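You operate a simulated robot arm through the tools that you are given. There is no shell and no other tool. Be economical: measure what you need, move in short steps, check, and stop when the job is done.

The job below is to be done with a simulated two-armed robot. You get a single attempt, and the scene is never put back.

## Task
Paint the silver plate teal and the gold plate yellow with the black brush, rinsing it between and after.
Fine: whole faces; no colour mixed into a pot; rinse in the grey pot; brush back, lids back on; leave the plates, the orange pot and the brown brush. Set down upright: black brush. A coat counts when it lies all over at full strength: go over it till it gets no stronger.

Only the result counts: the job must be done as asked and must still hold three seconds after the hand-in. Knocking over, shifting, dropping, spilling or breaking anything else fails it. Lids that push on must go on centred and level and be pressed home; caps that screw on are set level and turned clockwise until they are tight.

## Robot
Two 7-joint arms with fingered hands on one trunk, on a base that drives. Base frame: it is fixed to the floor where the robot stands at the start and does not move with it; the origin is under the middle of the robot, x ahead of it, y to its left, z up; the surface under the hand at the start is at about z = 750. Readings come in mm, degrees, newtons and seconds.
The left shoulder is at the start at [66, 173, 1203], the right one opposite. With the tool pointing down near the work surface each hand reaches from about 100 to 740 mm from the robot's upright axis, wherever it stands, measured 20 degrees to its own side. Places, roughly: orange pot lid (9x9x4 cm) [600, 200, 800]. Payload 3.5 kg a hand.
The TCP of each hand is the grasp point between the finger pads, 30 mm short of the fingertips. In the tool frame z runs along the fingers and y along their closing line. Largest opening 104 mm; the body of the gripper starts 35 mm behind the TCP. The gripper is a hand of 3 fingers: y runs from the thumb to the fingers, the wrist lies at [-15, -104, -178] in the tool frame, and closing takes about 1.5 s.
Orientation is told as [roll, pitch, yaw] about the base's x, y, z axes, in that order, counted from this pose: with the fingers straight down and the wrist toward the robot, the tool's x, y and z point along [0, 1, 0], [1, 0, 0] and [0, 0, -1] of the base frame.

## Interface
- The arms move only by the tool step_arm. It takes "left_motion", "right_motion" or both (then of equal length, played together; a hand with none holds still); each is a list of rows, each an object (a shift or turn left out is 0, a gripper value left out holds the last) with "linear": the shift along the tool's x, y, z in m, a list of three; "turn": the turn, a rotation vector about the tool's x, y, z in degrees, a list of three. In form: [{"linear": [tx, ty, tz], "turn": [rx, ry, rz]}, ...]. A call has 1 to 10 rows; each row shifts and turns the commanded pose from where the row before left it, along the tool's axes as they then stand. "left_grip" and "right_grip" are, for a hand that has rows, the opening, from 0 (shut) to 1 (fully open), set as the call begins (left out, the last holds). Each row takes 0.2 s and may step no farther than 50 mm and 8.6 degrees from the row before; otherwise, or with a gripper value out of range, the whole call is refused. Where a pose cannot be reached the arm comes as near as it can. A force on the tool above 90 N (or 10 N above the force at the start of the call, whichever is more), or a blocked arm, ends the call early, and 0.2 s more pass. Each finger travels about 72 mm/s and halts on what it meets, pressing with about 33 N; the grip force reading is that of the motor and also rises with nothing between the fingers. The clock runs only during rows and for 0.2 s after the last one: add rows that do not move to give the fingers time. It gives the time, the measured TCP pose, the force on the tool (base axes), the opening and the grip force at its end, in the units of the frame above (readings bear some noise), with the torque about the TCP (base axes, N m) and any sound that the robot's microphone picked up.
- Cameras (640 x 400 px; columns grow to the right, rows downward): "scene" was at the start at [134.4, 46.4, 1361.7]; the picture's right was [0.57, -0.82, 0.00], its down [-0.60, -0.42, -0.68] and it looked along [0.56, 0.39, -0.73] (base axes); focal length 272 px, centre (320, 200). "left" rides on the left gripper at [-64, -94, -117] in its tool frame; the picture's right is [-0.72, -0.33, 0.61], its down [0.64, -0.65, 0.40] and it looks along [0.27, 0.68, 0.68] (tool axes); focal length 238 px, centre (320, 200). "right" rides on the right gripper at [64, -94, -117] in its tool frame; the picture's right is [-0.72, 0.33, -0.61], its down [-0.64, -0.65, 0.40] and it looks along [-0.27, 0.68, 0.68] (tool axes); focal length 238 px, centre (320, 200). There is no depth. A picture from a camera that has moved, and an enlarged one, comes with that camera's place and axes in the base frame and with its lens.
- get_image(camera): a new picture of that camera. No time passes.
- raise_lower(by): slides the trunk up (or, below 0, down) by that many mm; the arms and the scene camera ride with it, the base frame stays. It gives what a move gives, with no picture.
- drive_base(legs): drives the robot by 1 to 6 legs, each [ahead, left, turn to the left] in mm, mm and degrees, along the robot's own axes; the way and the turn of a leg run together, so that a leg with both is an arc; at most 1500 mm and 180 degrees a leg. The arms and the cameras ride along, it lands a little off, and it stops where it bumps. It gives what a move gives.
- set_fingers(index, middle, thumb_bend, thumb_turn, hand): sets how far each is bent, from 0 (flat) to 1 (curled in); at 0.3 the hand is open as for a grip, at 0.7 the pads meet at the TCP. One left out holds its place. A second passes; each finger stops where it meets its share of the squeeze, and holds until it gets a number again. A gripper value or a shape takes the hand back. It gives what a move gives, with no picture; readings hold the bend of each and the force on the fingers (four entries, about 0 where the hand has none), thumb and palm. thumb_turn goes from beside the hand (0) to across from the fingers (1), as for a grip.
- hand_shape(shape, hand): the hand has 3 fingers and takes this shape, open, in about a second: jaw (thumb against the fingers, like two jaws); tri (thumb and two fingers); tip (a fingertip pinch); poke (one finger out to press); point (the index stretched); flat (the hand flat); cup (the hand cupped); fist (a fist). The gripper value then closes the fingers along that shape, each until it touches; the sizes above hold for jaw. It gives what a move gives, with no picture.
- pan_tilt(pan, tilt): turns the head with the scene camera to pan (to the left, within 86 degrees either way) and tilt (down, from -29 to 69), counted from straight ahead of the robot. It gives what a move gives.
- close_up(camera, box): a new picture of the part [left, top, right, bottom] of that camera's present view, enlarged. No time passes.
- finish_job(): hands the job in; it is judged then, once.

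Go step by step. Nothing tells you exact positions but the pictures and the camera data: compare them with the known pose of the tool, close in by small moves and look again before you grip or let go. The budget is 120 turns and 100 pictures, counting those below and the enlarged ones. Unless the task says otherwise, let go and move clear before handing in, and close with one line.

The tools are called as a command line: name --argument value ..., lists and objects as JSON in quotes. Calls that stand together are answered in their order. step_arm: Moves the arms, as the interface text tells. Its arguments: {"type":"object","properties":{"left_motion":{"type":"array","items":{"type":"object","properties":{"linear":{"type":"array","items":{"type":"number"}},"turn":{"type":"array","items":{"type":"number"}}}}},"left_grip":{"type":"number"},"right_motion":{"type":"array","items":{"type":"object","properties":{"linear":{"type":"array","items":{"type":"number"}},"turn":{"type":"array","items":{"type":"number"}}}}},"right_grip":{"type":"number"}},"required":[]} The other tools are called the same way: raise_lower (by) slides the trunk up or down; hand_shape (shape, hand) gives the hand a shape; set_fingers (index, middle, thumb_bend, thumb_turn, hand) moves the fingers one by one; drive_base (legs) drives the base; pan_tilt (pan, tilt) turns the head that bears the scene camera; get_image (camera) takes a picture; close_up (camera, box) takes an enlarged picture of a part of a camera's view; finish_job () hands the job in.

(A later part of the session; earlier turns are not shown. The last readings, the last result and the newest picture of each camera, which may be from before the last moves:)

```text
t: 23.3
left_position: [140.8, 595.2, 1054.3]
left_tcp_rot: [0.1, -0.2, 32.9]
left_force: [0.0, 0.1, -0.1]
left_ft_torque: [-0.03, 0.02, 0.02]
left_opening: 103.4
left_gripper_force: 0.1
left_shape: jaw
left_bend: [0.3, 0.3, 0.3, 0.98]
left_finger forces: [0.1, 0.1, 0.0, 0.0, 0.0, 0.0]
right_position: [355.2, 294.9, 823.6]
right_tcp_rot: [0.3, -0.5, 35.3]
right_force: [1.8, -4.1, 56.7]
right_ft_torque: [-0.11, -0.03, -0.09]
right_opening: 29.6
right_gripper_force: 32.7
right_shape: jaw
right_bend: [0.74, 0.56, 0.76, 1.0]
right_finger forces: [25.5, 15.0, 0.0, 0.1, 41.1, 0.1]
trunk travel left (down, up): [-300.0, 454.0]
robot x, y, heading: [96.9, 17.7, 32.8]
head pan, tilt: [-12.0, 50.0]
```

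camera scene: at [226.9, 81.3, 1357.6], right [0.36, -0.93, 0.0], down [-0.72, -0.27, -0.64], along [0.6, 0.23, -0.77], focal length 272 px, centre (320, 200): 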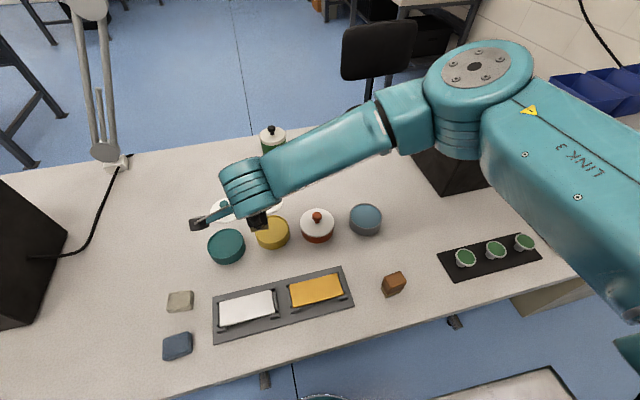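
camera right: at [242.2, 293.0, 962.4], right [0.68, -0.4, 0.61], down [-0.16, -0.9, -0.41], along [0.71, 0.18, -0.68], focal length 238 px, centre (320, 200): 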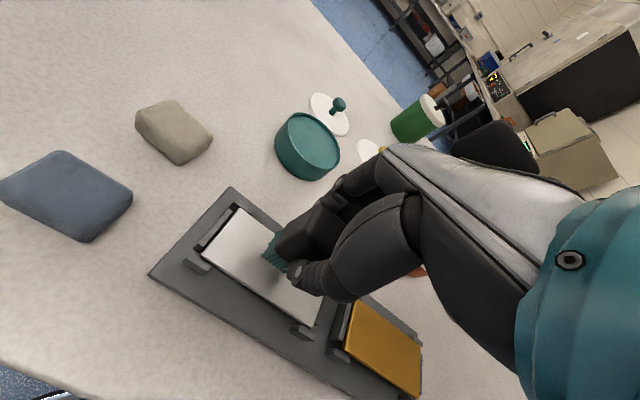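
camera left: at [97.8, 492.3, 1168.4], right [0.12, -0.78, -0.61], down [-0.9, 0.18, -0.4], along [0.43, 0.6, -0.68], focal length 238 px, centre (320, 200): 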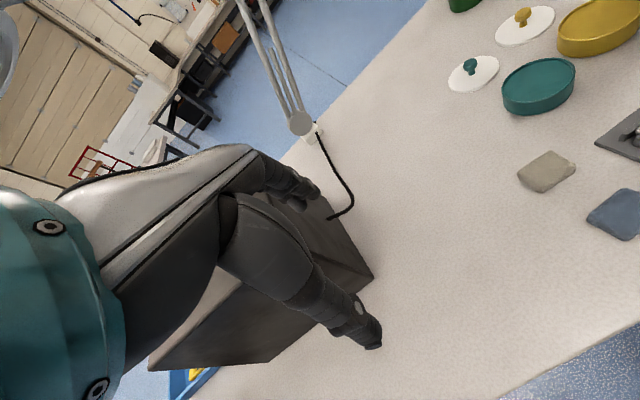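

Contact comes at a command of about 826, so I'll ease back to a light press and run strokes along the plate's length.

step_arm --right_motion '[{"linear": [0, 0, -0.0045]}, {"linear": [-0.021, -0.006, 0]}, {"linear": [-0.021, 0, 0]}, {"linear": [0, -0.011, 0]}, {"linear": [0.021, 0, 0]}, {"linear": [0.021, 0, 0]}, {"linear": [0.021, 0, 0]}, {"linear": [0.021, 0, 0]}, {"linear": [0, 0.023, 0]}, {"linear": [-0.021, 0, 0]}]'

step_arm --right_motion '[{"linear": [-0.021, 0, 0]}, {"linear": [-0.021, 0, 0]}, {"linear": [-0.021, 0, 0]}, {"linear": [0, 0.011, 0]}, {"linear": [0.021, 0, 0]}, {"linear": [0.021, 0, 0]}, {"linear": [0.021, 0, 0]}, {"linear": [0.021, 0, 0]}, {"linear": [-0.0, -0.017, -0.04]}, {"linear": [0, 0, -0.04]}]'

close_up --camera "right" --box '[130, 140, 430, 390]'

```text
t: 25.5
left_position: [143.0, 598.3, 1052.2]
left_tcp_rot: [0.0, -0.1, 32.9]
left_force: [0.5, -0.3, 0.0]
left_ft_torque: [0.03, -0.01, -0.03]
left_opening: 103.8
left_gripper_force: 0.1
left_shape: jaw
left_bend: [0.3, 0.3, 0.3, 0.98]
left_finger forces: [0.0, 0.0, 0.0, 0.0, 0.1, 0.0]
right_position: [347.5, 315.7, 825.1]
right_tcp_rot: [0.2, 0.1, 35.4]
right_force: [-2.2, 2.7, 14.4]
right_ft_torque: [0.05, 0.0, 0.03]
right_opening: 27.3
right_gripper_force: 33.2
right_shape: jaw
right_bend: [0.74, 0.57, 0.75, 1.0]
right_finger forces: [22.9, 11.3, 0.1, 0.0, 34.0, 0.0]
trunk travel left (down, up): [-300.0, 454.0]
robot x, y, heading: [97.9, 16.1, 33.1]
head pan, tilt: [-12.0, 50.0]
```

```text
t: 27.7
left_position: [143.1, 598.4, 1051.7]
left_tcp_rot: [0.0, -0.1, 32.9]
left_force: [0.2, 0.1, 0.0]
left_ft_torque: [-0.01, 0.0, -0.02]
left_opening: 103.8
left_gripper_force: 0.0
left_shape: jaw
left_bend: [0.3, 0.3, 0.3, 0.98]
left_finger forces: [0.1, 0.0, 0.0, 0.0, 0.0, 0.0]
right_position: [330.4, 329.2, 904.5]
right_tcp_rot: [0.1, 0.0, 35.4]
right_force: [0.0, -0.1, -1.0]
right_ft_torque: [-0.03, 0.02, 0.0]
right_opening: 26.4
right_gripper_force: 32.9
right_shape: jaw
right_bend: [0.74, 0.56, 0.75, 1.0]
right_finger forces: [19.8, 11.4, 0.0, 0.0, 31.2, 0.1]
trunk travel left (down, up): [-300.0, 454.0]
robot x, y, heading: [95.6, 15.6, 33.0]
head pan, tilt: [-12.0, 50.0]
```

```text
1.60 times, centred on (280, 265) of right
camera zoom: at [219.5, 325.6, 1021.3], right [0.68, -0.4, 0.61], down [-0.16, -0.9, -0.4], along [0.71, 0.18, -0.68], focal length 381 px, centre (384, 96)
```

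zoom: 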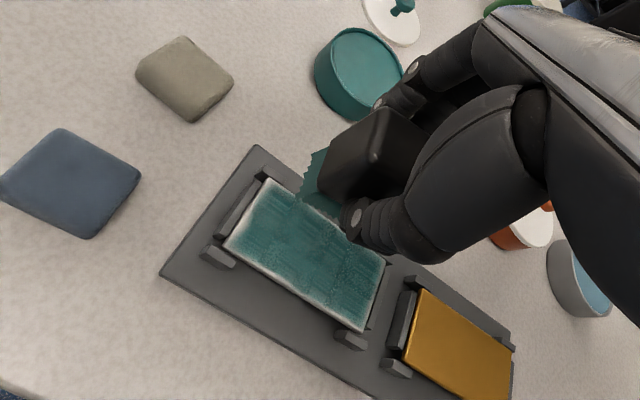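

The first coat has covered most of the plate. I'll look closer at its edges and strength.

close_up --camera "right" --box '[220, 210, 330, 310]'

```text
4.00 times, centred on (275, 260) of right
camera zoom: at [219.5, 325.6, 1021.3], right [0.68, -0.4, 0.61], down [-0.16, -0.9, -0.4], along [0.71, 0.18, -0.68], focal length 953 px, centre (500, -40)
```

zoom: 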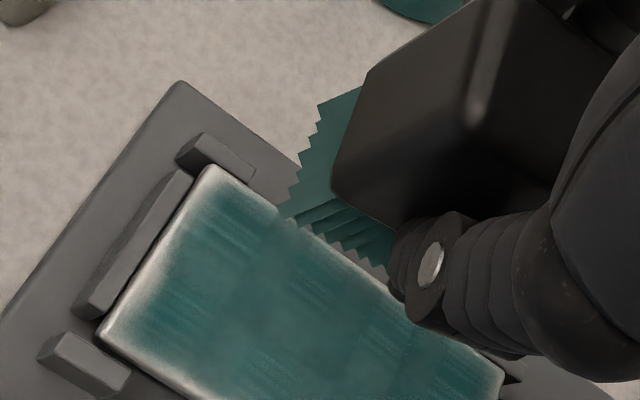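

The edges are faint because the stroke fades at its rim. I'll re-dip lightly and go over it again, running out past each edge.

step_arm --right_motion '[{"linear": [-0.001, 0.04, 0]}, {"linear": [-0.001, 0.04, 0]}, {"linear": [-0.001, 0.04, 0]}, {"linear": [-0.001, 0.0395, 0]}, {"linear": [0, 0, 0.04]}, {"linear": [0, 0, 0.03]}, {"linear": [0, 0, 0.0095]}, {}, {"linear": [0, 0, -0.02]}, {"linear": [0, 0, -0.04]}]'

close_up --camera "right" --box '[200, 190, 360, 330]'

```text
t: 29.9
left_position: [143.6, 598.0, 1050.9]
left_tcp_rot: [0.0, 0.2, 32.9]
left_force: [0.8, -0.5, 0.1]
left_ft_torque: [0.0, 0.0, -0.03]
left_opening: 103.4
left_gripper_force: 0.1
left_shape: jaw
left_bend: [0.3, 0.3, 0.3, 0.98]
left_finger forces: [0.0, 0.0, 0.0, 0.1, 0.0, 0.1]
right_position: [464.3, 417.4, 885.0]
right_tcp_rot: [0.1, 0.1, 35.4]
right_force: [-0.5, 0.2, 0.0]
right_ft_torque: [0.01, 0.02, 0.01]
right_opening: 25.9
right_gripper_force: 32.4
right_shape: jaw
right_bend: [0.74, 0.56, 0.75, 1.0]
right_finger forces: [20.0, 11.4, 0.0, 0.0, 31.4, 0.0]
trunk travel left (down, up): [-300.0, 454.0]
robot x, y, heading: [97.7, 16.0, 32.9]
head pan, tilt: [-12.0, 50.0]
```

```text
2.86 times, centred on (280, 260) of right
camera zoom: at [352.2, 415.1, 1000.7], right [0.68, -0.4, 0.61], down [-0.16, -0.9, -0.4], along [0.71, 0.18, -0.68], focal length 681 px, centre (434, 29)
```

zoom: 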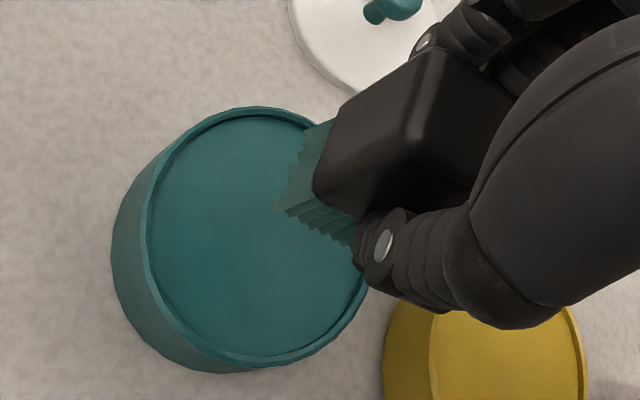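

step_arm --right_motion '[{"linear": [0.0028, -0.0457, 0]}, {"linear": [0.0028, -0.0457, 0]}, {"linear": [0.0028, -0.0457, 0]}, {"linear": [0.0028, -0.0457, 0]}, {"linear": [0, 0, 0.035]}, {"linear": [0, 0, 0.0255]}, {"linear": [-0.02, 0, 0]}, {"linear": [-0.02, 0, 0]}, {"linear": [-0.02, 0, 0]}, {"linear": [-0.02, 0, 0]}]'

step_arm --right_motion '[{"linear": [-0.02, 0, 0]}, {"linear": [0, 0.022, 0]}, {"linear": [0, 0.022, 0]}, {"linear": [0.02, 0, 0]}, {"linear": [0.02, 0, 0]}, {"linear": [0.02, 0, 0]}, {"linear": [0.02, 0, 0]}, {"linear": [0.02, 0, 0]}, {"linear": [0, -0.022, 0]}, {"linear": [0, -0.022, 0]}]'

step_arm --right_motion '[{"linear": [0, 0.014, 0]}, {"linear": [-0.025, 0, 0]}, {"linear": [-0.025, 0, 0]}, {"linear": [-0.025, 0, 0]}, {"linear": [-0.025, 0, 0]}, {"linear": [0, 0.016, 0]}, {"linear": [0.033, 0, 0]}, {"linear": [0.033, 0, 0]}, {"linear": [0.034, 0, 0]}, {"linear": [0, 0.0, -0.04]}]'

step_arm --right_motion '[{"linear": [0, 0.03, -0.04]}]'

get_image --camera "right"

```text
t: 32.1
left_position: [142.8, 598.4, 1051.6]
left_tcp_rot: [-0.1, 0.0, 33.0]
left_force: [0.0, -0.5, -0.3]
left_ft_torque: [0.02, -0.01, -0.01]
left_opening: 103.5
left_gripper_force: 0.0
left_shape: jaw
left_bend: [0.3, 0.3, 0.3, 0.98]
left_finger forces: [0.0, 0.0, 0.0, 0.0, 0.1, 0.0]
right_position: [353.1, 255.8, 824.4]
right_tcp_rot: [0.0, -0.2, 35.2]
right_force: [-2.1, 2.9, 18.7]
right_ft_torque: [0.14, -0.04, 0.07]
right_opening: 26.3
right_gripper_force: 32.7
right_shape: jaw
right_bend: [0.74, 0.56, 0.75, 1.0]
right_finger forces: [22.1, 11.8, 0.0, 0.1, 33.6, 0.0]
trunk travel left (down, up): [-300.0, 454.0]
robot x, y, heading: [99.8, 15.6, 32.8]
head pan, tilt: [-12.0, 50.0]
```

```text
t: 34.3
left_position: [142.3, 597.4, 1051.7]
left_tcp_rot: [0.0, 0.0, 32.9]
left_force: [0.1, -0.2, 0.2]
left_ft_torque: [0.03, 0.04, 0.01]
left_opening: 103.6
left_gripper_force: 0.0
left_shape: jaw
left_bend: [0.3, 0.3, 0.3, 0.98]
left_finger forces: [0.1, 0.0, 0.0, 0.0, 0.0, 0.0]
right_position: [308.1, 321.3, 825.7]
right_tcp_rot: [0.2, -0.1, 35.3]
right_force: [2.1, 3.0, 13.8]
right_ft_torque: [0.16, -0.27, 0.02]
right_opening: 26.6
right_gripper_force: 32.7
right_shape: jaw
right_bend: [0.74, 0.56, 0.75, 1.0]
right_finger forces: [23.0, 13.7, 0.0, 0.1, 31.9, 0.0]
trunk travel left (down, up): [-300.0, 454.0]
robot x, y, heading: [94.6, 16.1, 32.7]
head pan, tilt: [-12.0, 50.0]
```

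```text
t: 36.5
left_position: [143.0, 598.3, 1050.5]
left_tcp_rot: [0.0, 0.0, 33.0]
left_force: [-0.1, -0.3, -0.8]
left_ft_torque: [0.0, 0.01, 0.01]
left_opening: 103.5
left_gripper_force: 0.2
left_shape: jaw
left_bend: [0.3, 0.3, 0.3, 0.98]
left_finger forces: [0.0, 0.0, 0.0, 0.0, 0.0, 0.1]
right_position: [331.8, 337.1, 865.1]
right_tcp_rot: [0.1, 0.0, 35.4]
right_force: [0.5, -0.6, -0.3]
right_ft_torque: [0.02, 0.03, 0.0]
right_opening: 26.3
right_gripper_force: 32.9
right_shape: jaw
right_bend: [0.74, 0.56, 0.75, 1.0]
right_finger forces: [19.8, 11.4, 0.0, 0.0, 31.2, 0.0]
trunk travel left (down, up): [-300.0, 454.0]
robot x, y, heading: [95.5, 16.1, 32.8]
head pan, tilt: [-12.0, 50.0]
```

```text
t: 36.9
left_position: [142.9, 596.5, 1052.4]
left_tcp_rot: [0.1, 0.0, 32.9]
left_force: [-0.6, 0.3, 1.4]
left_ft_torque: [0.01, 0.0, -0.02]
left_opening: 103.5
left_gripper_force: 0.0
left_shape: jaw
left_bend: [0.3, 0.3, 0.3, 0.98]
left_finger forces: [0.0, 0.1, 0.0, 0.0, 0.1, 0.1]
right_position: [356.9, 354.2, 905.7]
right_tcp_rot: [0.1, 0.1, 35.4]
right_force: [0.0, -0.2, 0.1]
right_ft_torque: [-0.01, 0.03, 0.02]
right_opening: 26.1
right_gripper_force: 32.8
right_shape: jaw
right_bend: [0.74, 0.56, 0.75, 1.0]
right_finger forces: [19.8, 11.4, 0.0, 0.1, 31.2, 0.1]
trunk travel left (down, up): [-300.0, 454.0]
robot x, y, heading: [93.8, 16.8, 32.6]
head pan, tilt: [-12.0, 50.0]
```

```text
64 pictures are left
camera right: at [244.0, 351.4, 1021.8], right [0.68, -0.4, 0.61], down [-0.16, -0.9, -0.4], along [0.71, 0.18, -0.68], focal length 238 px, centre (320, 200)
```

right: 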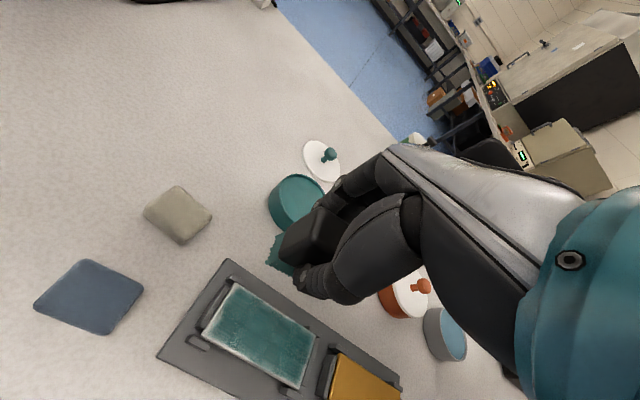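

close_up --camera "right" --box '[180, 260, 340, 400]'

```text
2.86 times, centred on (260, 330) of right
camera zoom: at [244.0, 351.4, 1021.8], right [0.68, -0.4, 0.61], down [-0.16, -0.9, -0.4], along [0.71, 0.18, -0.68], focal length 681 px, centre (491, -171)
```

zoom: 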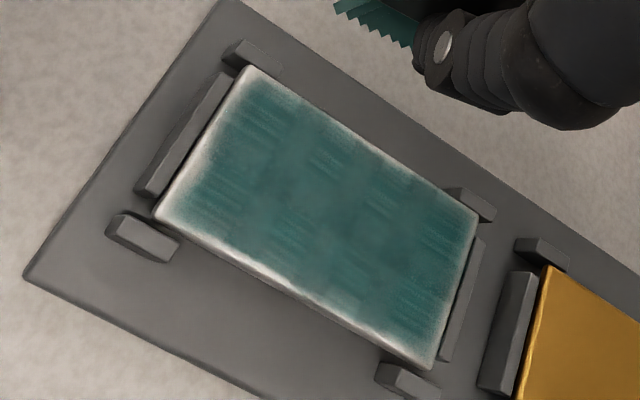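

The left end and front edge are still faint, and the brush may have shifted in the grip. I'll check its pose.

close_up --camera "right" --box '[220, 160, 440, 320]'

close_up --camera "scene" --box '[170, 200, 290, 290]'

```text
2.50 times, centred on (330, 240) of right
camera zoom: at [244.0, 351.4, 1021.8], right [0.68, -0.4, 0.61], down [-0.16, -0.9, -0.4], along [0.71, 0.18, -0.68], focal length 596 px, centre (295, 100)
```

zoom: 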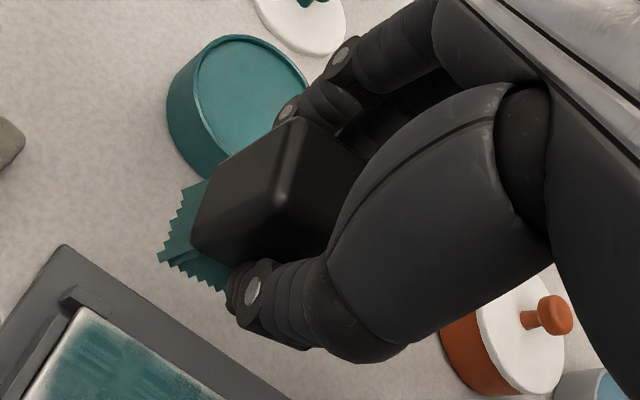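

```text
4.44 times, centred on (230, 245) of scene
camera zoom: at [227.0, 81.1, 1357.6], right [0.36, -0.93, 0.0], down [-0.72, -0.27, -0.64], along [0.6, 0.23, -0.77], focal length 1208 px, centre (720, 0)
```

zoom: 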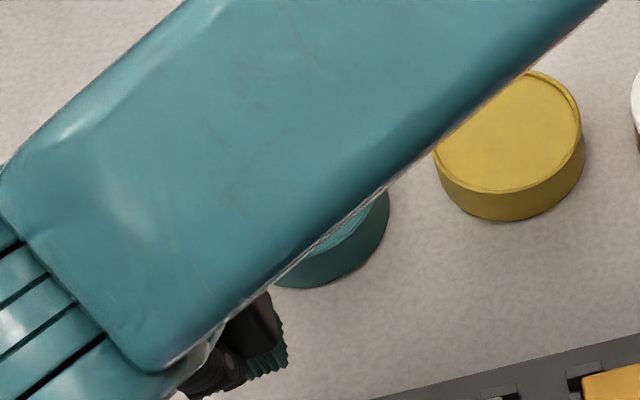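

The brush pivots a few degrees with the drag but sits flat again under pressure. The faint areas need fresh paint and slower strokes, so I'll re-dip and work the left end and front edge slowly.

step_arm --right_motion '[{"linear": [-0.0032, 0.0413, 0]}, {"linear": [-0.0032, 0.0413, 0]}, {"linear": [-0.0032, 0.0413, 0]}, {"linear": [0, 0, 0.04]}, {"linear": [0, 0, 0.035]}, {"linear": [0, 0, 0.0065]}, {"linear": [0.005, 0, 0]}, {}, {"linear": [-0.005, 0, -0.025]}, {"linear": [0, 0, -0.035]}]'

step_arm --right_motion '[{"linear": [0.0035, -0.0455, 0]}, {"linear": [0.0035, -0.0455, 0]}, {"linear": [0.0035, -0.0455, 0]}, {"linear": [0.0035, -0.0455, 0]}, {"linear": [0, 0, 0.035]}, {"linear": [0, 0, 0.0255]}, {}, {}, {"linear": [0, 0.011, 0]}, {"linear": [0, 0.011, 0]}]'

step_arm --right_motion '[{"linear": [0, 0.011, 0]}, {"linear": [0, 0.011, 0]}, {}, {"linear": [0, -0.011, 0]}, {"linear": [0, -0.011, 0]}, {"linear": [0, -0.011, 0]}, {"linear": [0, -0.011, 0]}, {}, {"linear": [-0.012, 0, 0]}, {"linear": [-0.012, 0, 0]}]'

step_arm --right_motion '[{"linear": [-0.012, 0, 0]}, {"linear": [-0.012, 0, 0]}, {"linear": [-0.012, 0, 0]}, {"linear": [-0.012, 0, 0]}, {"linear": [-0.012, 0, 0]}, {"linear": [-0.012, 0, 0]}, {}, {"linear": [0, 0, -0.04]}, {"linear": [0, 0.04, -0.04]}, {"linear": [0.03, 0.04, 0]}]'

close_up --camera "right" --box '[120, 200, 340, 400]'

```text
t: 39.1
left_position: [142.6, 598.6, 1051.5]
left_tcp_rot: [0.0, 0.0, 32.9]
left_force: [0.2, 0.1, -1.0]
left_ft_torque: [-0.01, -0.02, -0.03]
left_opening: 103.9
left_gripper_force: 0.1
left_shape: jaw
left_bend: [0.3, 0.3, 0.3, 0.98]
left_finger forces: [0.1, 0.0, 0.1, 0.0, 0.0, 0.0]
right_position: [461.8, 418.6, 881.8]
right_tcp_rot: [0.1, 0.1, 35.3]
right_force: [0.0, 1.6, -0.5]
right_ft_torque: [0.05, -0.02, 0.0]
right_opening: 26.0
right_gripper_force: 32.8
right_shape: jaw
right_bend: [0.74, 0.56, 0.75, 1.0]
right_finger forces: [19.9, 11.4, 0.0, 0.1, 31.1, 0.1]
trunk travel left (down, up): [-300.0, 454.0]
robot x, y, heading: [97.8, 13.8, 32.7]
head pan, tilt: [-12.0, 50.0]
```

```text
t: 41.3
left_position: [142.2, 596.9, 1053.0]
left_tcp_rot: [0.0, -0.1, 32.8]
left_force: [-0.1, 0.0, -1.3]
left_ft_torque: [-0.01, -0.03, 0.0]
left_opening: 103.6
left_gripper_force: 0.1
left_shape: jaw
left_bend: [0.3, 0.3, 0.3, 0.98]
left_finger forces: [0.0, 0.1, 0.0, 0.1, 0.0, 0.1]
right_position: [323.5, 338.3, 823.4]
right_tcp_rot: [0.2, 0.0, 35.4]
right_force: [-6.9, -3.9, 23.4]
right_ft_torque: [-0.17, 0.18, -0.02]
right_opening: 26.6
right_gripper_force: 32.8
right_shape: jaw
right_bend: [0.74, 0.57, 0.74, 1.0]
right_finger forces: [19.9, 11.6, 0.0, 0.0, 38.7, 0.0]
trunk travel left (down, up): [-300.0, 454.0]
robot x, y, heading: [94.8, 17.7, 33.0]
head pan, tilt: [-12.0, 50.0]
```

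```text
t: 43.5
left_position: [142.4, 597.6, 1052.1]
left_tcp_rot: [0.0, -0.1, 33.0]
left_force: [-0.8, -1.6, 0.0]
left_ft_torque: [0.01, -0.03, 0.0]
left_opening: 103.7
left_gripper_force: 0.0
left_shape: jaw
left_bend: [0.3, 0.3, 0.3, 0.98]
left_finger forces: [0.0, 0.0, 0.0, 0.1, 0.0, 0.1]
right_position: [320.1, 304.6, 822.3]
right_tcp_rot: [0.1, 0.2, 35.4]
right_force: [-4.2, 3.0, 24.1]
right_ft_torque: [0.1, 0.04, 0.0]
right_opening: 26.8
right_gripper_force: 33.1
right_shape: jaw
right_bend: [0.74, 0.56, 0.75, 1.0]
right_finger forces: [23.0, 12.1, 0.1, 0.0, 36.5, 0.1]
trunk travel left (down, up): [-300.0, 454.0]
robot x, y, heading: [99.4, 16.6, 32.9]
head pan, tilt: [-12.0, 50.0]
```

```text
refused: row 9 steps farther than a row can; nothing moved
```

```text
2.00 times, centred on (230, 300) of right
camera zoom: at [207.8, 301.6, 939.5], right [0.68, -0.4, 0.61], down [-0.16, -0.9, -0.41], along [0.71, 0.18, -0.68], focal length 477 px, centre (500, 0)
```

zoom: 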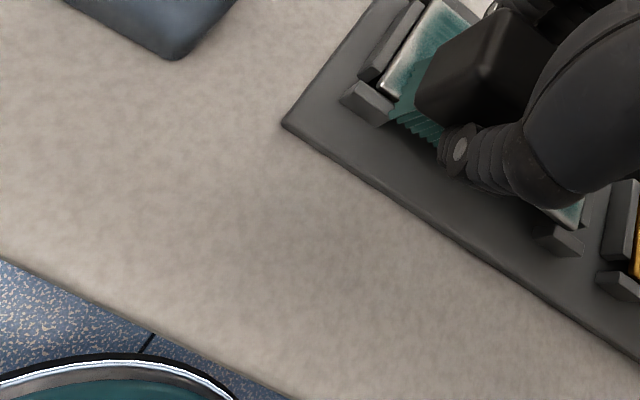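

step_arm --right_motion '[{"linear": [-0.012, 0, 0]}, {"linear": [-0.012, 0, 0]}, {"linear": [-0.012, 0, 0]}, {"linear": [-0.012, 0, 0]}, {"linear": [-0.012, 0, 0]}, {"linear": [-0.012, 0, 0]}, {}, {"linear": [0, 0, -0.045]}, {"linear": [0, 0.03, -0.035]}, {"linear": [0.03, 0.035, 0]}]'

get_image --camera "right"

```text
t: 45.7
left_position: [142.0, 598.7, 1051.7]
left_tcp_rot: [0.0, 0.0, 32.9]
left_force: [1.1, -0.6, -0.4]
left_ft_torque: [-0.01, -0.01, 0.01]
left_opening: 103.6
left_gripper_force: 0.1
left_shape: jaw
left_bend: [0.3, 0.3, 0.3, 0.98]
left_finger forces: [0.0, 0.0, 0.0, 0.0, 0.0, 0.0]
right_position: [398.4, 310.5, 902.5]
right_tcp_rot: [0.1, 0.1, 35.3]
right_force: [0.8, 0.1, -1.1]
right_ft_torque: [-0.01, -0.01, -0.03]
right_opening: 25.8
right_gripper_force: 32.7
right_shape: jaw
right_bend: [0.74, 0.57, 0.75, 1.0]
right_finger forces: [20.8, 10.5, 0.0, 0.0, 31.3, 0.0]
trunk travel left (down, up): [-300.0, 454.0]
robot x, y, heading: [97.3, 15.1, 33.0]
head pan, tilt: [-12.0, 50.0]
```

```text
59 pictures are left
camera right: at [286.6, 306.8, 1018.4], right [0.68, -0.4, 0.61], down [-0.16, -0.9, -0.4], along [0.71, 0.18, -0.68], focal length 238 px, centre (320, 200)
```

right: 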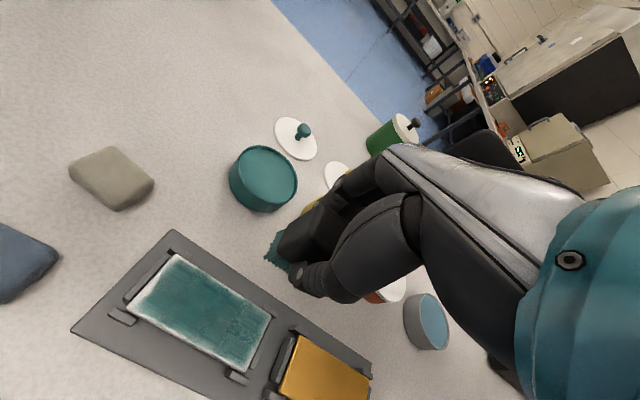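

close_up --camera "right" --box '[110, 235, 290, 385]'

```text
2.67 times, centred on (200, 310) of right
camera zoom: at [286.6, 306.8, 1018.4], right [0.68, -0.4, 0.61], down [-0.16, -0.9, -0.4], along [0.71, 0.18, -0.68], focal length 636 px, centre (640, -93)
```

zoom: 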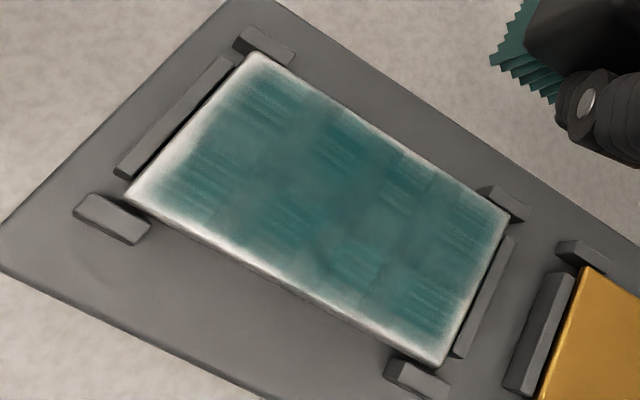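

The pale rim is not changing with edge passes. I'll move the arm aside and look at the plate from the scene camera for an independent view.

step_arm --right_motion '[{"linear": [-0.04, 0.02, -0.02]}, {"linear": [-0.04, 0.02, 0]}, {"linear": [-0.04, 0.02, 0]}, {"linear": [-0.04, 0.02, 0]}, {"linear": [-0.04, 0.02, 0]}]'

close_up --camera "scene" --box '[200, 265, 360, 345]'

```text
t: 46.9
left_position: [143.9, 597.8, 1052.1]
left_tcp_rot: [0.0, 0.0, 32.9]
left_force: [0.4, 1.0, -0.4]
left_ft_torque: [0.02, 0.0, 0.02]
left_opening: 103.6
left_gripper_force: 0.0
left_shape: jaw
left_bend: [0.3, 0.3, 0.3, 0.98]
left_finger forces: [0.0, 0.0, 0.0, 0.0, 0.1, 0.0]
right_position: [597.3, 203.0, 921.8]
right_tcp_rot: [0.1, -0.1, 35.4]
right_force: [-0.2, -0.9, 0.0]
right_ft_torque: [0.04, -0.01, -0.02]
right_opening: 25.6
right_gripper_force: 33.1
right_shape: jaw
right_bend: [0.74, 0.57, 0.75, 1.0]
right_finger forces: [20.4, 10.5, 0.0, 0.0, 30.8, 0.0]
trunk travel left (down, up): [-300.0, 454.0]
robot x, y, heading: [95.4, 17.5, 32.8]
head pan, tilt: [-12.0, 50.0]
```

```text
4.00 times, centred on (280, 305) of scene
camera zoom: at [227.3, 80.8, 1357.5], right [0.36, -0.93, 0.0], down [-0.72, -0.27, -0.64], along [0.6, 0.23, -0.77], focal length 1087 px, centre (480, -220)
```

zoom: 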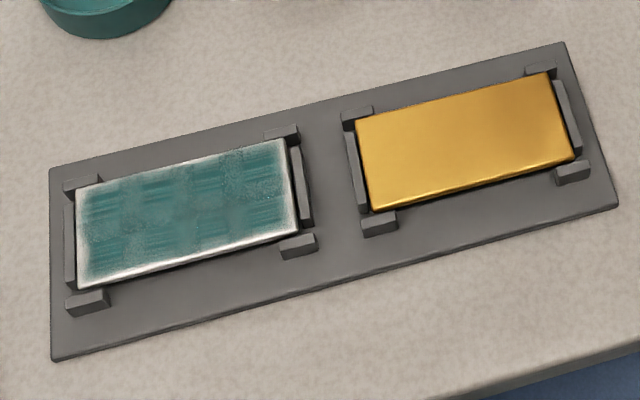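

The pale rim looks inherent to the coat (an even inset), while the interior shows patches of differing strength. More loaded passes are needed, so I'll re-dip and go over the face again.

step_arm --right_motion '[{"linear": [0.0422, 0.0025, 0]}, {"linear": [0.0422, 0.0025, 0]}, {"linear": [0.0422, 0.0025, 0]}, {"linear": [0.0422, 0.0025, 0]}, {"linear": [0.0422, 0.0025, 0]}, {"linear": [0.0422, 0.0025, 0.017]}, {"linear": [0, 0, 0.04]}, {"linear": [0, 0, 0.035]}, {"linear": [0.004, 0, 0.0055]}, {}]'

step_arm --right_motion '[{"linear": [-0.004, 0, -0.025]}, {"linear": [0, 0, -0.035]}, {"linear": [0.001, -0.0442, 0]}, {"linear": [0.001, -0.0442, 0]}, {"linear": [0.001, -0.0442, 0]}, {"linear": [0.001, -0.0442, 0]}, {"linear": [0, 0, 0.035]}, {"linear": [0, 0, 0.0255]}, {}, {"linear": [-0.014, 0, 0]}]'

step_arm --right_motion '[{"linear": [-0.014, 0, 0]}, {"linear": [-0.014, 0, 0]}, {"linear": [-0.014, 0, 0]}, {"linear": [-0.014, 0, 0]}, {"linear": [-0.014, 0, 0]}, {}, {"linear": [0, 0.012, 0]}, {"linear": [0.014, 0, 0]}, {"linear": [0.014, 0, 0]}, {"linear": [0.014, 0, 0]}]'

step_arm --right_motion '[{"linear": [0.014, 0, 0]}, {"linear": [0.014, 0, 0]}, {"linear": [0.014, 0, 0]}, {}, {"linear": [0, 0.012, 0]}, {"linear": [-0.014, 0, 0]}, {"linear": [-0.014, 0, 0]}, {"linear": [-0.014, 0, 0]}, {"linear": [-0.014, 0, 0]}, {"linear": [-0.014, 0, 0]}]'

step_arm --right_motion '[{"linear": [-0.014, 0, 0]}, {}, {"linear": [0, 0.011, 0]}, {"linear": [0.014, 0, 0]}, {"linear": [0.014, 0, 0]}, {"linear": [0.014, 0, 0]}, {"linear": [0.014, 0, 0]}, {"linear": [0.014, 0, 0]}, {"linear": [0.014, 0, 0]}, {}]'

step_arm --right_motion '[{"linear": [0, 0, -0.04]}, {"linear": [0, 0.035, -0.02]}, {"linear": [0, 0.035, 0]}, {"linear": [0, 0.035, 0]}]'

get_image --camera "right"

```text
t: 49.1
left_position: [143.0, 596.3, 1052.6]
left_tcp_rot: [0.1, -0.1, 32.9]
left_force: [0.4, -0.1, -0.1]
left_ft_torque: [-0.01, 0.02, 0.01]
left_opening: 103.7
left_gripper_force: 0.0
left_shape: jaw
left_bend: [0.3, 0.3, 0.3, 0.98]
left_finger forces: [0.0, 0.0, 0.1, 0.0, 0.0, 0.1]
right_position: [459.7, 422.8, 828.8]
right_tcp_rot: [0.1, -0.4, 35.3]
right_force: [2.6, -2.2, 23.8]
right_ft_torque: [-0.1, -0.06, -0.03]
right_opening: 25.9
right_gripper_force: 33.0
right_shape: jaw
right_bend: [0.74, 0.57, 0.75, 1.0]
right_finger forces: [21.4, 13.0, 0.0, 0.0, 34.2, 0.0]
trunk travel left (down, up): [-300.0, 454.0]
robot x, y, heading: [95.6, 13.9, 32.9]
head pan, tilt: [-12.0, 50.0]
```

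```text
t: 51.3
left_position: [142.8, 597.8, 1051.6]
left_tcp_rot: [0.0, 0.0, 32.8]
left_force: [0.6, -0.5, -0.2]
left_ft_torque: [0.02, 0.0, -0.02]
left_opening: 103.6
left_gripper_force: 0.0
left_shape: jaw
left_bend: [0.3, 0.3, 0.3, 0.98]
left_finger forces: [0.0, 0.1, 0.0, 0.0, 0.1, 0.1]
right_position: [324.1, 309.3, 825.2]
right_tcp_rot: [0.1, 0.0, 35.3]
right_force: [0.8, 0.2, -1.1]
right_ft_torque: [-0.01, 0.0, -0.01]
right_opening: 25.9
right_gripper_force: 33.3
right_shape: jaw
right_bend: [0.74, 0.57, 0.75, 1.0]
right_finger forces: [20.2, 10.9, 0.1, 0.0, 31.1, 0.1]
trunk travel left (down, up): [-300.0, 454.0]
robot x, y, heading: [97.0, 15.5, 32.9]
head pan, tilt: [-12.0, 50.0]
```

```text
t: 53.5
left_position: [143.6, 598.2, 1051.7]
left_tcp_rot: [-0.1, -0.1, 32.9]
left_force: [-1.0, 0.0, -0.4]
left_ft_torque: [-0.02, 0.03, -0.01]
left_opening: 103.6
left_gripper_force: 0.0
left_shape: jaw
left_bend: [0.3, 0.3, 0.3, 0.98]
left_finger forces: [0.0, 0.0, 0.1, 0.0, 0.0, 0.0]
right_position: [347.7, 293.2, 824.1]
right_tcp_rot: [0.1, 0.1, 35.4]
right_force: [0.4, -0.8, 3.9]
right_ft_torque: [-0.04, -0.01, 0.01]
right_opening: 25.7
right_gripper_force: 33.1
right_shape: jaw
right_bend: [0.74, 0.57, 0.75, 1.0]
right_finger forces: [20.5, 11.3, 0.0, 0.0, 31.5, 0.0]
trunk travel left (down, up): [-300.0, 454.0]
robot x, y, heading: [95.4, 23.5, 32.6]
head pan, tilt: [-12.0, 50.0]
```

```text
t: 55.7
left_position: [143.7, 597.8, 1050.9]
left_tcp_rot: [0.1, 0.0, 32.8]
left_force: [0.3, 0.3, 0.6]
left_ft_torque: [-0.01, 0.0, -0.02]
left_opening: 103.5
left_gripper_force: 0.0
left_shape: jaw
left_bend: [0.3, 0.3, 0.3, 0.98]
left_finger forces: [0.0, 0.1, 0.0, 0.0, 0.0, 0.0]
right_position: [375.7, 276.3, 825.8]
right_tcp_rot: [0.0, 0.0, 35.3]
right_force: [-0.6, 0.3, -1.0]
right_ft_torque: [0.0, 0.02, 0.03]
right_opening: 25.8
right_gripper_force: 33.5
right_shape: jaw
right_bend: [0.74, 0.57, 0.75, 1.0]
right_finger forces: [20.2, 10.7, 0.0, 0.1, 30.9, 0.1]
trunk travel left (down, up): [-300.0, 454.0]
robot x, y, heading: [96.2, 15.3, 32.7]
head pan, tilt: [-12.0, 50.0]
```

```text
t: 57.9
left_position: [143.7, 598.5, 1051.4]
left_tcp_rot: [-0.1, 0.0, 33.0]
left_force: [-0.5, 0.6, 0.5]
left_ft_torque: [0.01, 0.04, -0.01]
left_opening: 103.4
left_gripper_force: 0.1
left_shape: jaw
left_bend: [0.3, 0.3, 0.3, 0.98]
left_finger forces: [0.1, 0.0, 0.0, 0.0, 0.1, 0.1]
right_position: [343.4, 340.3, 823.4]
right_tcp_rot: [0.0, 0.1, 35.4]
right_force: [-0.2, -0.2, 1.0]
right_ft_torque: [0.01, 0.0, 0.01]
right_opening: 25.9
right_gripper_force: 33.3
right_shape: jaw
right_bend: [0.74, 0.57, 0.75, 1.0]
right_finger forces: [20.4, 10.8, 0.0, 0.0, 31.0, 0.0]
trunk travel left (down, up): [-300.0, 454.0]
robot x, y, heading: [98.4, 12.0, 32.7]
head pan, tilt: [-12.0, 50.0]
```

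```text
t: 58.9
left_position: [143.3, 598.5, 1051.2]
left_tcp_rot: [0.0, -0.1, 32.8]
left_force: [0.7, 0.0, -0.4]
left_ft_torque: [0.01, 0.01, 0.01]
left_opening: 103.5
left_gripper_force: 0.2
left_shape: jaw
left_bend: [0.3, 0.3, 0.3, 0.98]
left_finger forces: [0.0, 0.0, 0.1, 0.0, 0.1, 0.0]
right_position: [429.7, 403.0, 884.4]
right_tcp_rot: [0.1, 0.0, 35.4]
right_force: [-0.4, 0.3, -1.3]
right_ft_torque: [0.02, -0.03, 0.01]
right_opening: 26.0
right_gripper_force: 33.3
right_shape: jaw
right_bend: [0.74, 0.57, 0.75, 1.0]
right_finger forces: [20.1, 10.6, 0.1, 0.0, 30.6, 0.0]
trunk travel left (down, up): [-300.0, 454.0]
robot x, y, heading: [94.4, 12.4, 33.0]
head pan, tilt: [-12.0, 50.0]
```

```text
56 pictures are left
camera right: at [317.5, 398.9, 1001.0], right [0.68, -0.4, 0.61], down [-0.16, -0.9, -0.4], along [0.71, 0.18, -0.68], focal length 238 px, centre (320, 200)
```

right: 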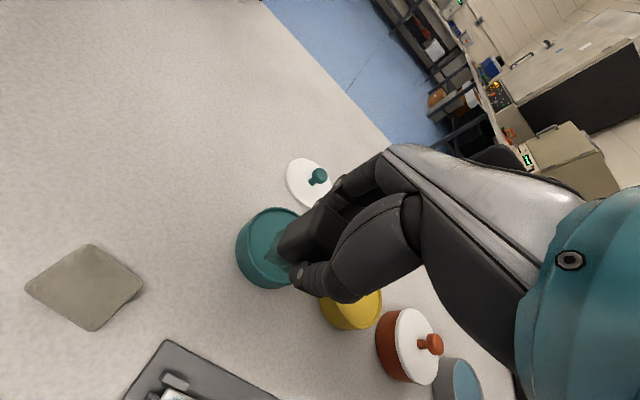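

Those strokes barely touched (force ≈0), since the brush slid up a little in the grip. I'll check the plate, then repeat about 3 mm lower.

close_up --camera "scene" --box '[200, 265, 360, 345]'

close_up --camera "right" --box '[220, 160, 440, 320]'

```text
4.00 times, centred on (280, 305) of scene
camera zoom: at [227.1, 81.8, 1357.5], right [0.36, -0.93, 0.0], down [-0.72, -0.27, -0.64], along [0.6, 0.23, -0.77], focal length 1087 px, centre (480, -220)
```

zoom: 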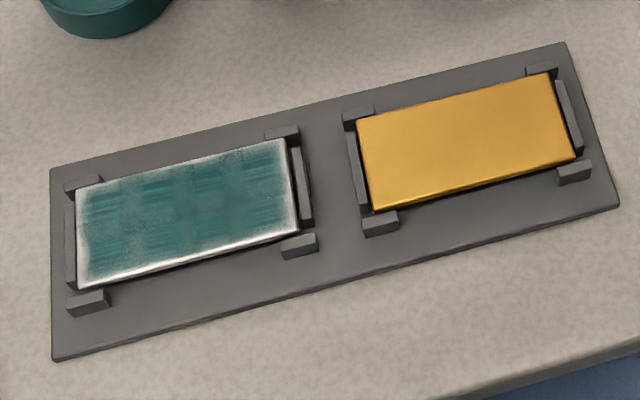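

```text
2.50 times, centred on (330, 240) of right
camera zoom: at [317.5, 398.9, 1001.0], right [0.68, -0.4, 0.61], down [-0.16, -0.9, -0.4], along [0.71, 0.18, -0.68], focal length 596 px, centre (295, 100)
```

zoom: 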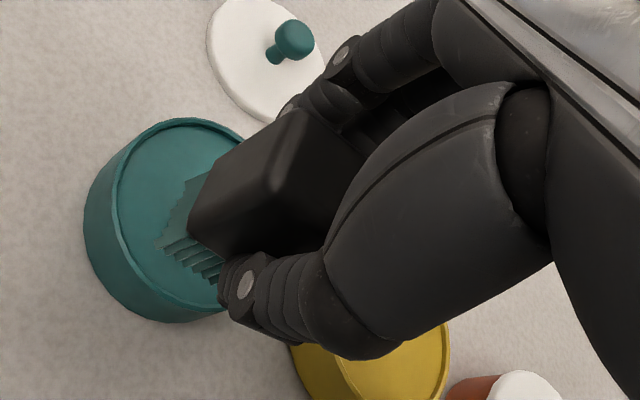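

The coat is becoming more even. I'll make one more loaded pass with proper contact.

step_arm --right_motion '[{"linear": [-0.0073, 0.0363, 0]}, {"linear": [0, 0, 0.035]}, {"linear": [0, 0, 0.0255]}, {"linear": [0.004, 0, 0]}, {}, {"linear": [-0.004, 0, -0.025]}, {"linear": [0, 0, -0.035]}, {"linear": [0.0009, -0.0446, 0]}, {"linear": [0.0009, -0.0446, 0]}, {"linear": [0.0009, -0.0446, 0]}]'

step_arm --right_motion '[{"linear": [0.0009, -0.0446, 0]}, {"linear": [0, 0, 0.035]}, {"linear": [0, 0, 0.0275]}, {}, {"linear": [-0.014, 0, 0]}, {"linear": [-0.014, 0, 0]}, {"linear": [-0.014, 0, 0]}, {"linear": [-0.014, 0, 0]}, {"linear": [-0.014, 0, 0]}, {"linear": [-0.014, 0, 0]}]'

step_arm --right_motion '[{}, {"linear": [0, 0.012, 0]}, {"linear": [0.014, 0, 0]}, {"linear": [0.014, 0, 0]}, {"linear": [0.014, 0, 0]}, {"linear": [0.014, 0, 0]}, {"linear": [0.014, 0, 0]}, {"linear": [0.014, 0, 0]}, {}, {"linear": [0, 0.012, 0]}]'

step_arm --right_motion '[{"linear": [-0.014, 0, 0]}, {"linear": [-0.014, 0, 0]}, {"linear": [-0.014, 0, 0]}, {"linear": [-0.014, 0, 0]}, {"linear": [-0.014, 0, 0]}, {"linear": [-0.014, 0, 0]}, {}, {"linear": [0, 0.012, 0]}, {"linear": [0.014, 0, 0]}, {"linear": [0.014, 0, 0]}]'

step_arm --right_motion '[{"linear": [0.014, 0, 0]}, {"linear": [0.014, 0, 0]}, {"linear": [0.014, 0, 0]}, {"linear": [0.014, 0, 0]}, {}, {"linear": [0, 0, -0.04]}, {"linear": [0, 0.035, -0.02]}, {"linear": [0, 0.035, 0]}, {"linear": [0, 0.035, 0]}]'

close_up --camera "scene" --box '[200, 275, 300, 345]'

```text
t: 61.1
left_position: [143.0, 597.9, 1051.1]
left_tcp_rot: [0.0, 0.0, 32.9]
left_force: [0.9, -0.8, -0.1]
left_ft_torque: [0.01, -0.01, -0.01]
left_opening: 103.3
left_gripper_force: 0.0
left_shape: jaw
left_bend: [0.3, 0.3, 0.3, 0.98]
left_finger forces: [0.0, 0.1, 0.0, 0.0, 0.0, 0.0]
right_position: [352.3, 340.6, 881.6]
right_tcp_rot: [0.2, 0.0, 35.3]
right_force: [0.3, 0.2, -1.4]
right_ft_torque: [0.0, 0.01, -0.02]
right_opening: 25.8
right_gripper_force: 33.3
right_shape: jaw
right_bend: [0.74, 0.57, 0.75, 1.0]
right_finger forces: [20.3, 10.9, 0.0, 0.1, 31.3, 0.0]
trunk travel left (down, up): [-300.0, 454.0]
robot x, y, heading: [100.9, 12.3, 33.0]
head pan, tilt: [-12.0, 50.0]
```

```text
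t: 63.3
left_position: [141.6, 597.5, 1052.1]
left_tcp_rot: [0.0, 0.0, 32.9]
left_force: [-0.5, -0.3, 0.6]
left_ft_torque: [-0.04, 0.0, -0.02]
left_opening: 103.6
left_gripper_force: 0.0
left_shape: jaw
left_bend: [0.3, 0.3, 0.3, 0.98]
left_finger forces: [0.1, 0.0, 0.0, 0.1, 0.0, 0.0]
right_position: [363.7, 247.4, 822.2]
right_tcp_rot: [0.1, -0.2, 35.2]
right_force: [-4.9, 4.3, 26.9]
right_ft_torque: [0.16, 0.05, 0.0]
right_opening: 26.3
right_gripper_force: 33.2
right_shape: jaw
right_bend: [0.74, 0.57, 0.75, 1.0]
right_finger forces: [23.9, 10.9, 0.0, 0.0, 35.1, 0.0]
trunk travel left (down, up): [-300.0, 454.0]
robot x, y, heading: [96.3, 19.1, 32.9]
head pan, tilt: [-12.0, 50.0]
```

```text
t: 65.5
left_position: [141.5, 598.5, 1052.0]
left_tcp_rot: [0.0, -0.2, 32.9]
left_force: [0.0, -0.6, -0.5]
left_ft_torque: [0.01, 0.0, 0.01]
left_opening: 103.7
left_gripper_force: 0.1
left_shape: jaw
left_bend: [0.3, 0.3, 0.3, 0.98]
left_finger forces: [0.0, 0.0, 0.1, 0.0, 0.1, 0.0]
right_position: [332.6, 330.6, 821.4]
right_tcp_rot: [0.3, 0.2, 35.5]
right_force: [-3.6, -1.8, 18.3]
right_ft_torque: [-0.08, 0.11, 0.01]
right_opening: 26.6
right_gripper_force: 33.3
right_shape: jaw
right_bend: [0.74, 0.56, 0.74, 1.0]
right_finger forces: [20.2, 12.8, 0.0, 0.0, 36.9, 0.1]
trunk travel left (down, up): [-300.0, 454.0]
robot x, y, heading: [94.7, 15.9, 32.8]
head pan, tilt: [-12.0, 50.0]
```

```text
t: 67.7
left_position: [143.7, 597.9, 1051.5]
left_tcp_rot: [0.0, 0.0, 32.9]
left_force: [0.4, 0.3, -0.1]
left_ft_torque: [-0.01, -0.02, 0.01]
left_opening: 103.5
left_gripper_force: 0.0
left_shape: jaw
left_bend: [0.3, 0.3, 0.3, 0.98]
left_finger forces: [0.0, 0.0, 0.0, 0.0, 0.0, 0.0]
right_position: [377.4, 291.1, 821.0]
right_tcp_rot: [0.2, 0.0, 35.3]
right_force: [3.0, -1.0, 14.9]
right_ft_torque: [-0.13, -0.06, 0.04]
right_opening: 27.2
right_gripper_force: 33.0
right_shape: jaw
right_bend: [0.74, 0.56, 0.75, 1.0]
right_finger forces: [18.7, 14.0, 0.0, 0.0, 33.1, 0.0]
trunk travel left (down, up): [-300.0, 454.0]
robot x, y, heading: [95.6, 14.4, 32.8]
head pan, tilt: [-12.0, 50.0]
```

```text
t: 69.7
left_position: [144.0, 599.2, 1050.8]
left_tcp_rot: [0.0, 0.0, 32.9]
left_force: [-1.0, 0.6, 0.9]
left_ft_torque: [0.01, 0.02, 0.04]
left_opening: 103.4
left_gripper_force: 0.0
left_shape: jaw
left_bend: [0.3, 0.3, 0.3, 0.98]
left_finger forces: [0.0, 0.0, 0.0, 0.1, 0.0, 0.0]
right_position: [431.4, 398.6, 881.4]
right_tcp_rot: [0.1, 0.1, 35.3]
right_force: [0.7, 0.3, -1.3]
right_ft_torque: [-0.01, 0.0, 0.01]
right_opening: 26.1
right_gripper_force: 33.3
right_shape: jaw
right_bend: [0.74, 0.56, 0.75, 1.0]
right_finger forces: [19.8, 11.5, 0.0, 0.0, 31.3, 0.0]
trunk travel left (down, up): [-300.0, 454.0]
robot x, y, heading: [94.9, 19.4, 32.9]
head pan, tilt: [-12.0, 50.0]
```

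```text
5.71 times, centred on (250, 310) of scene
camera zoom: at [227.1, 81.8, 1357.5], right [0.36, -0.93, 0.0], down [-0.72, -0.27, -0.64], along [0.6, 0.23, -0.77], focal length 1553 px, centre (720, -429)
```

zoom: 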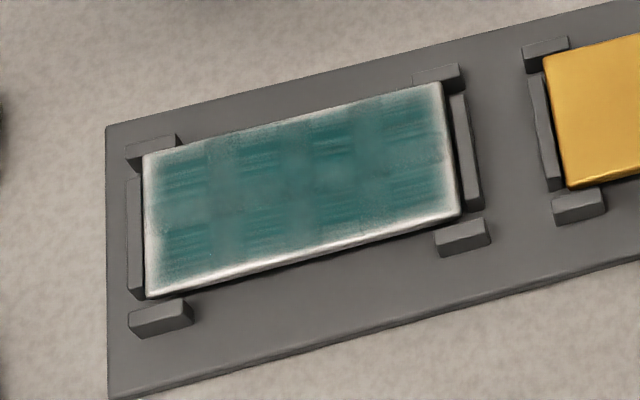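

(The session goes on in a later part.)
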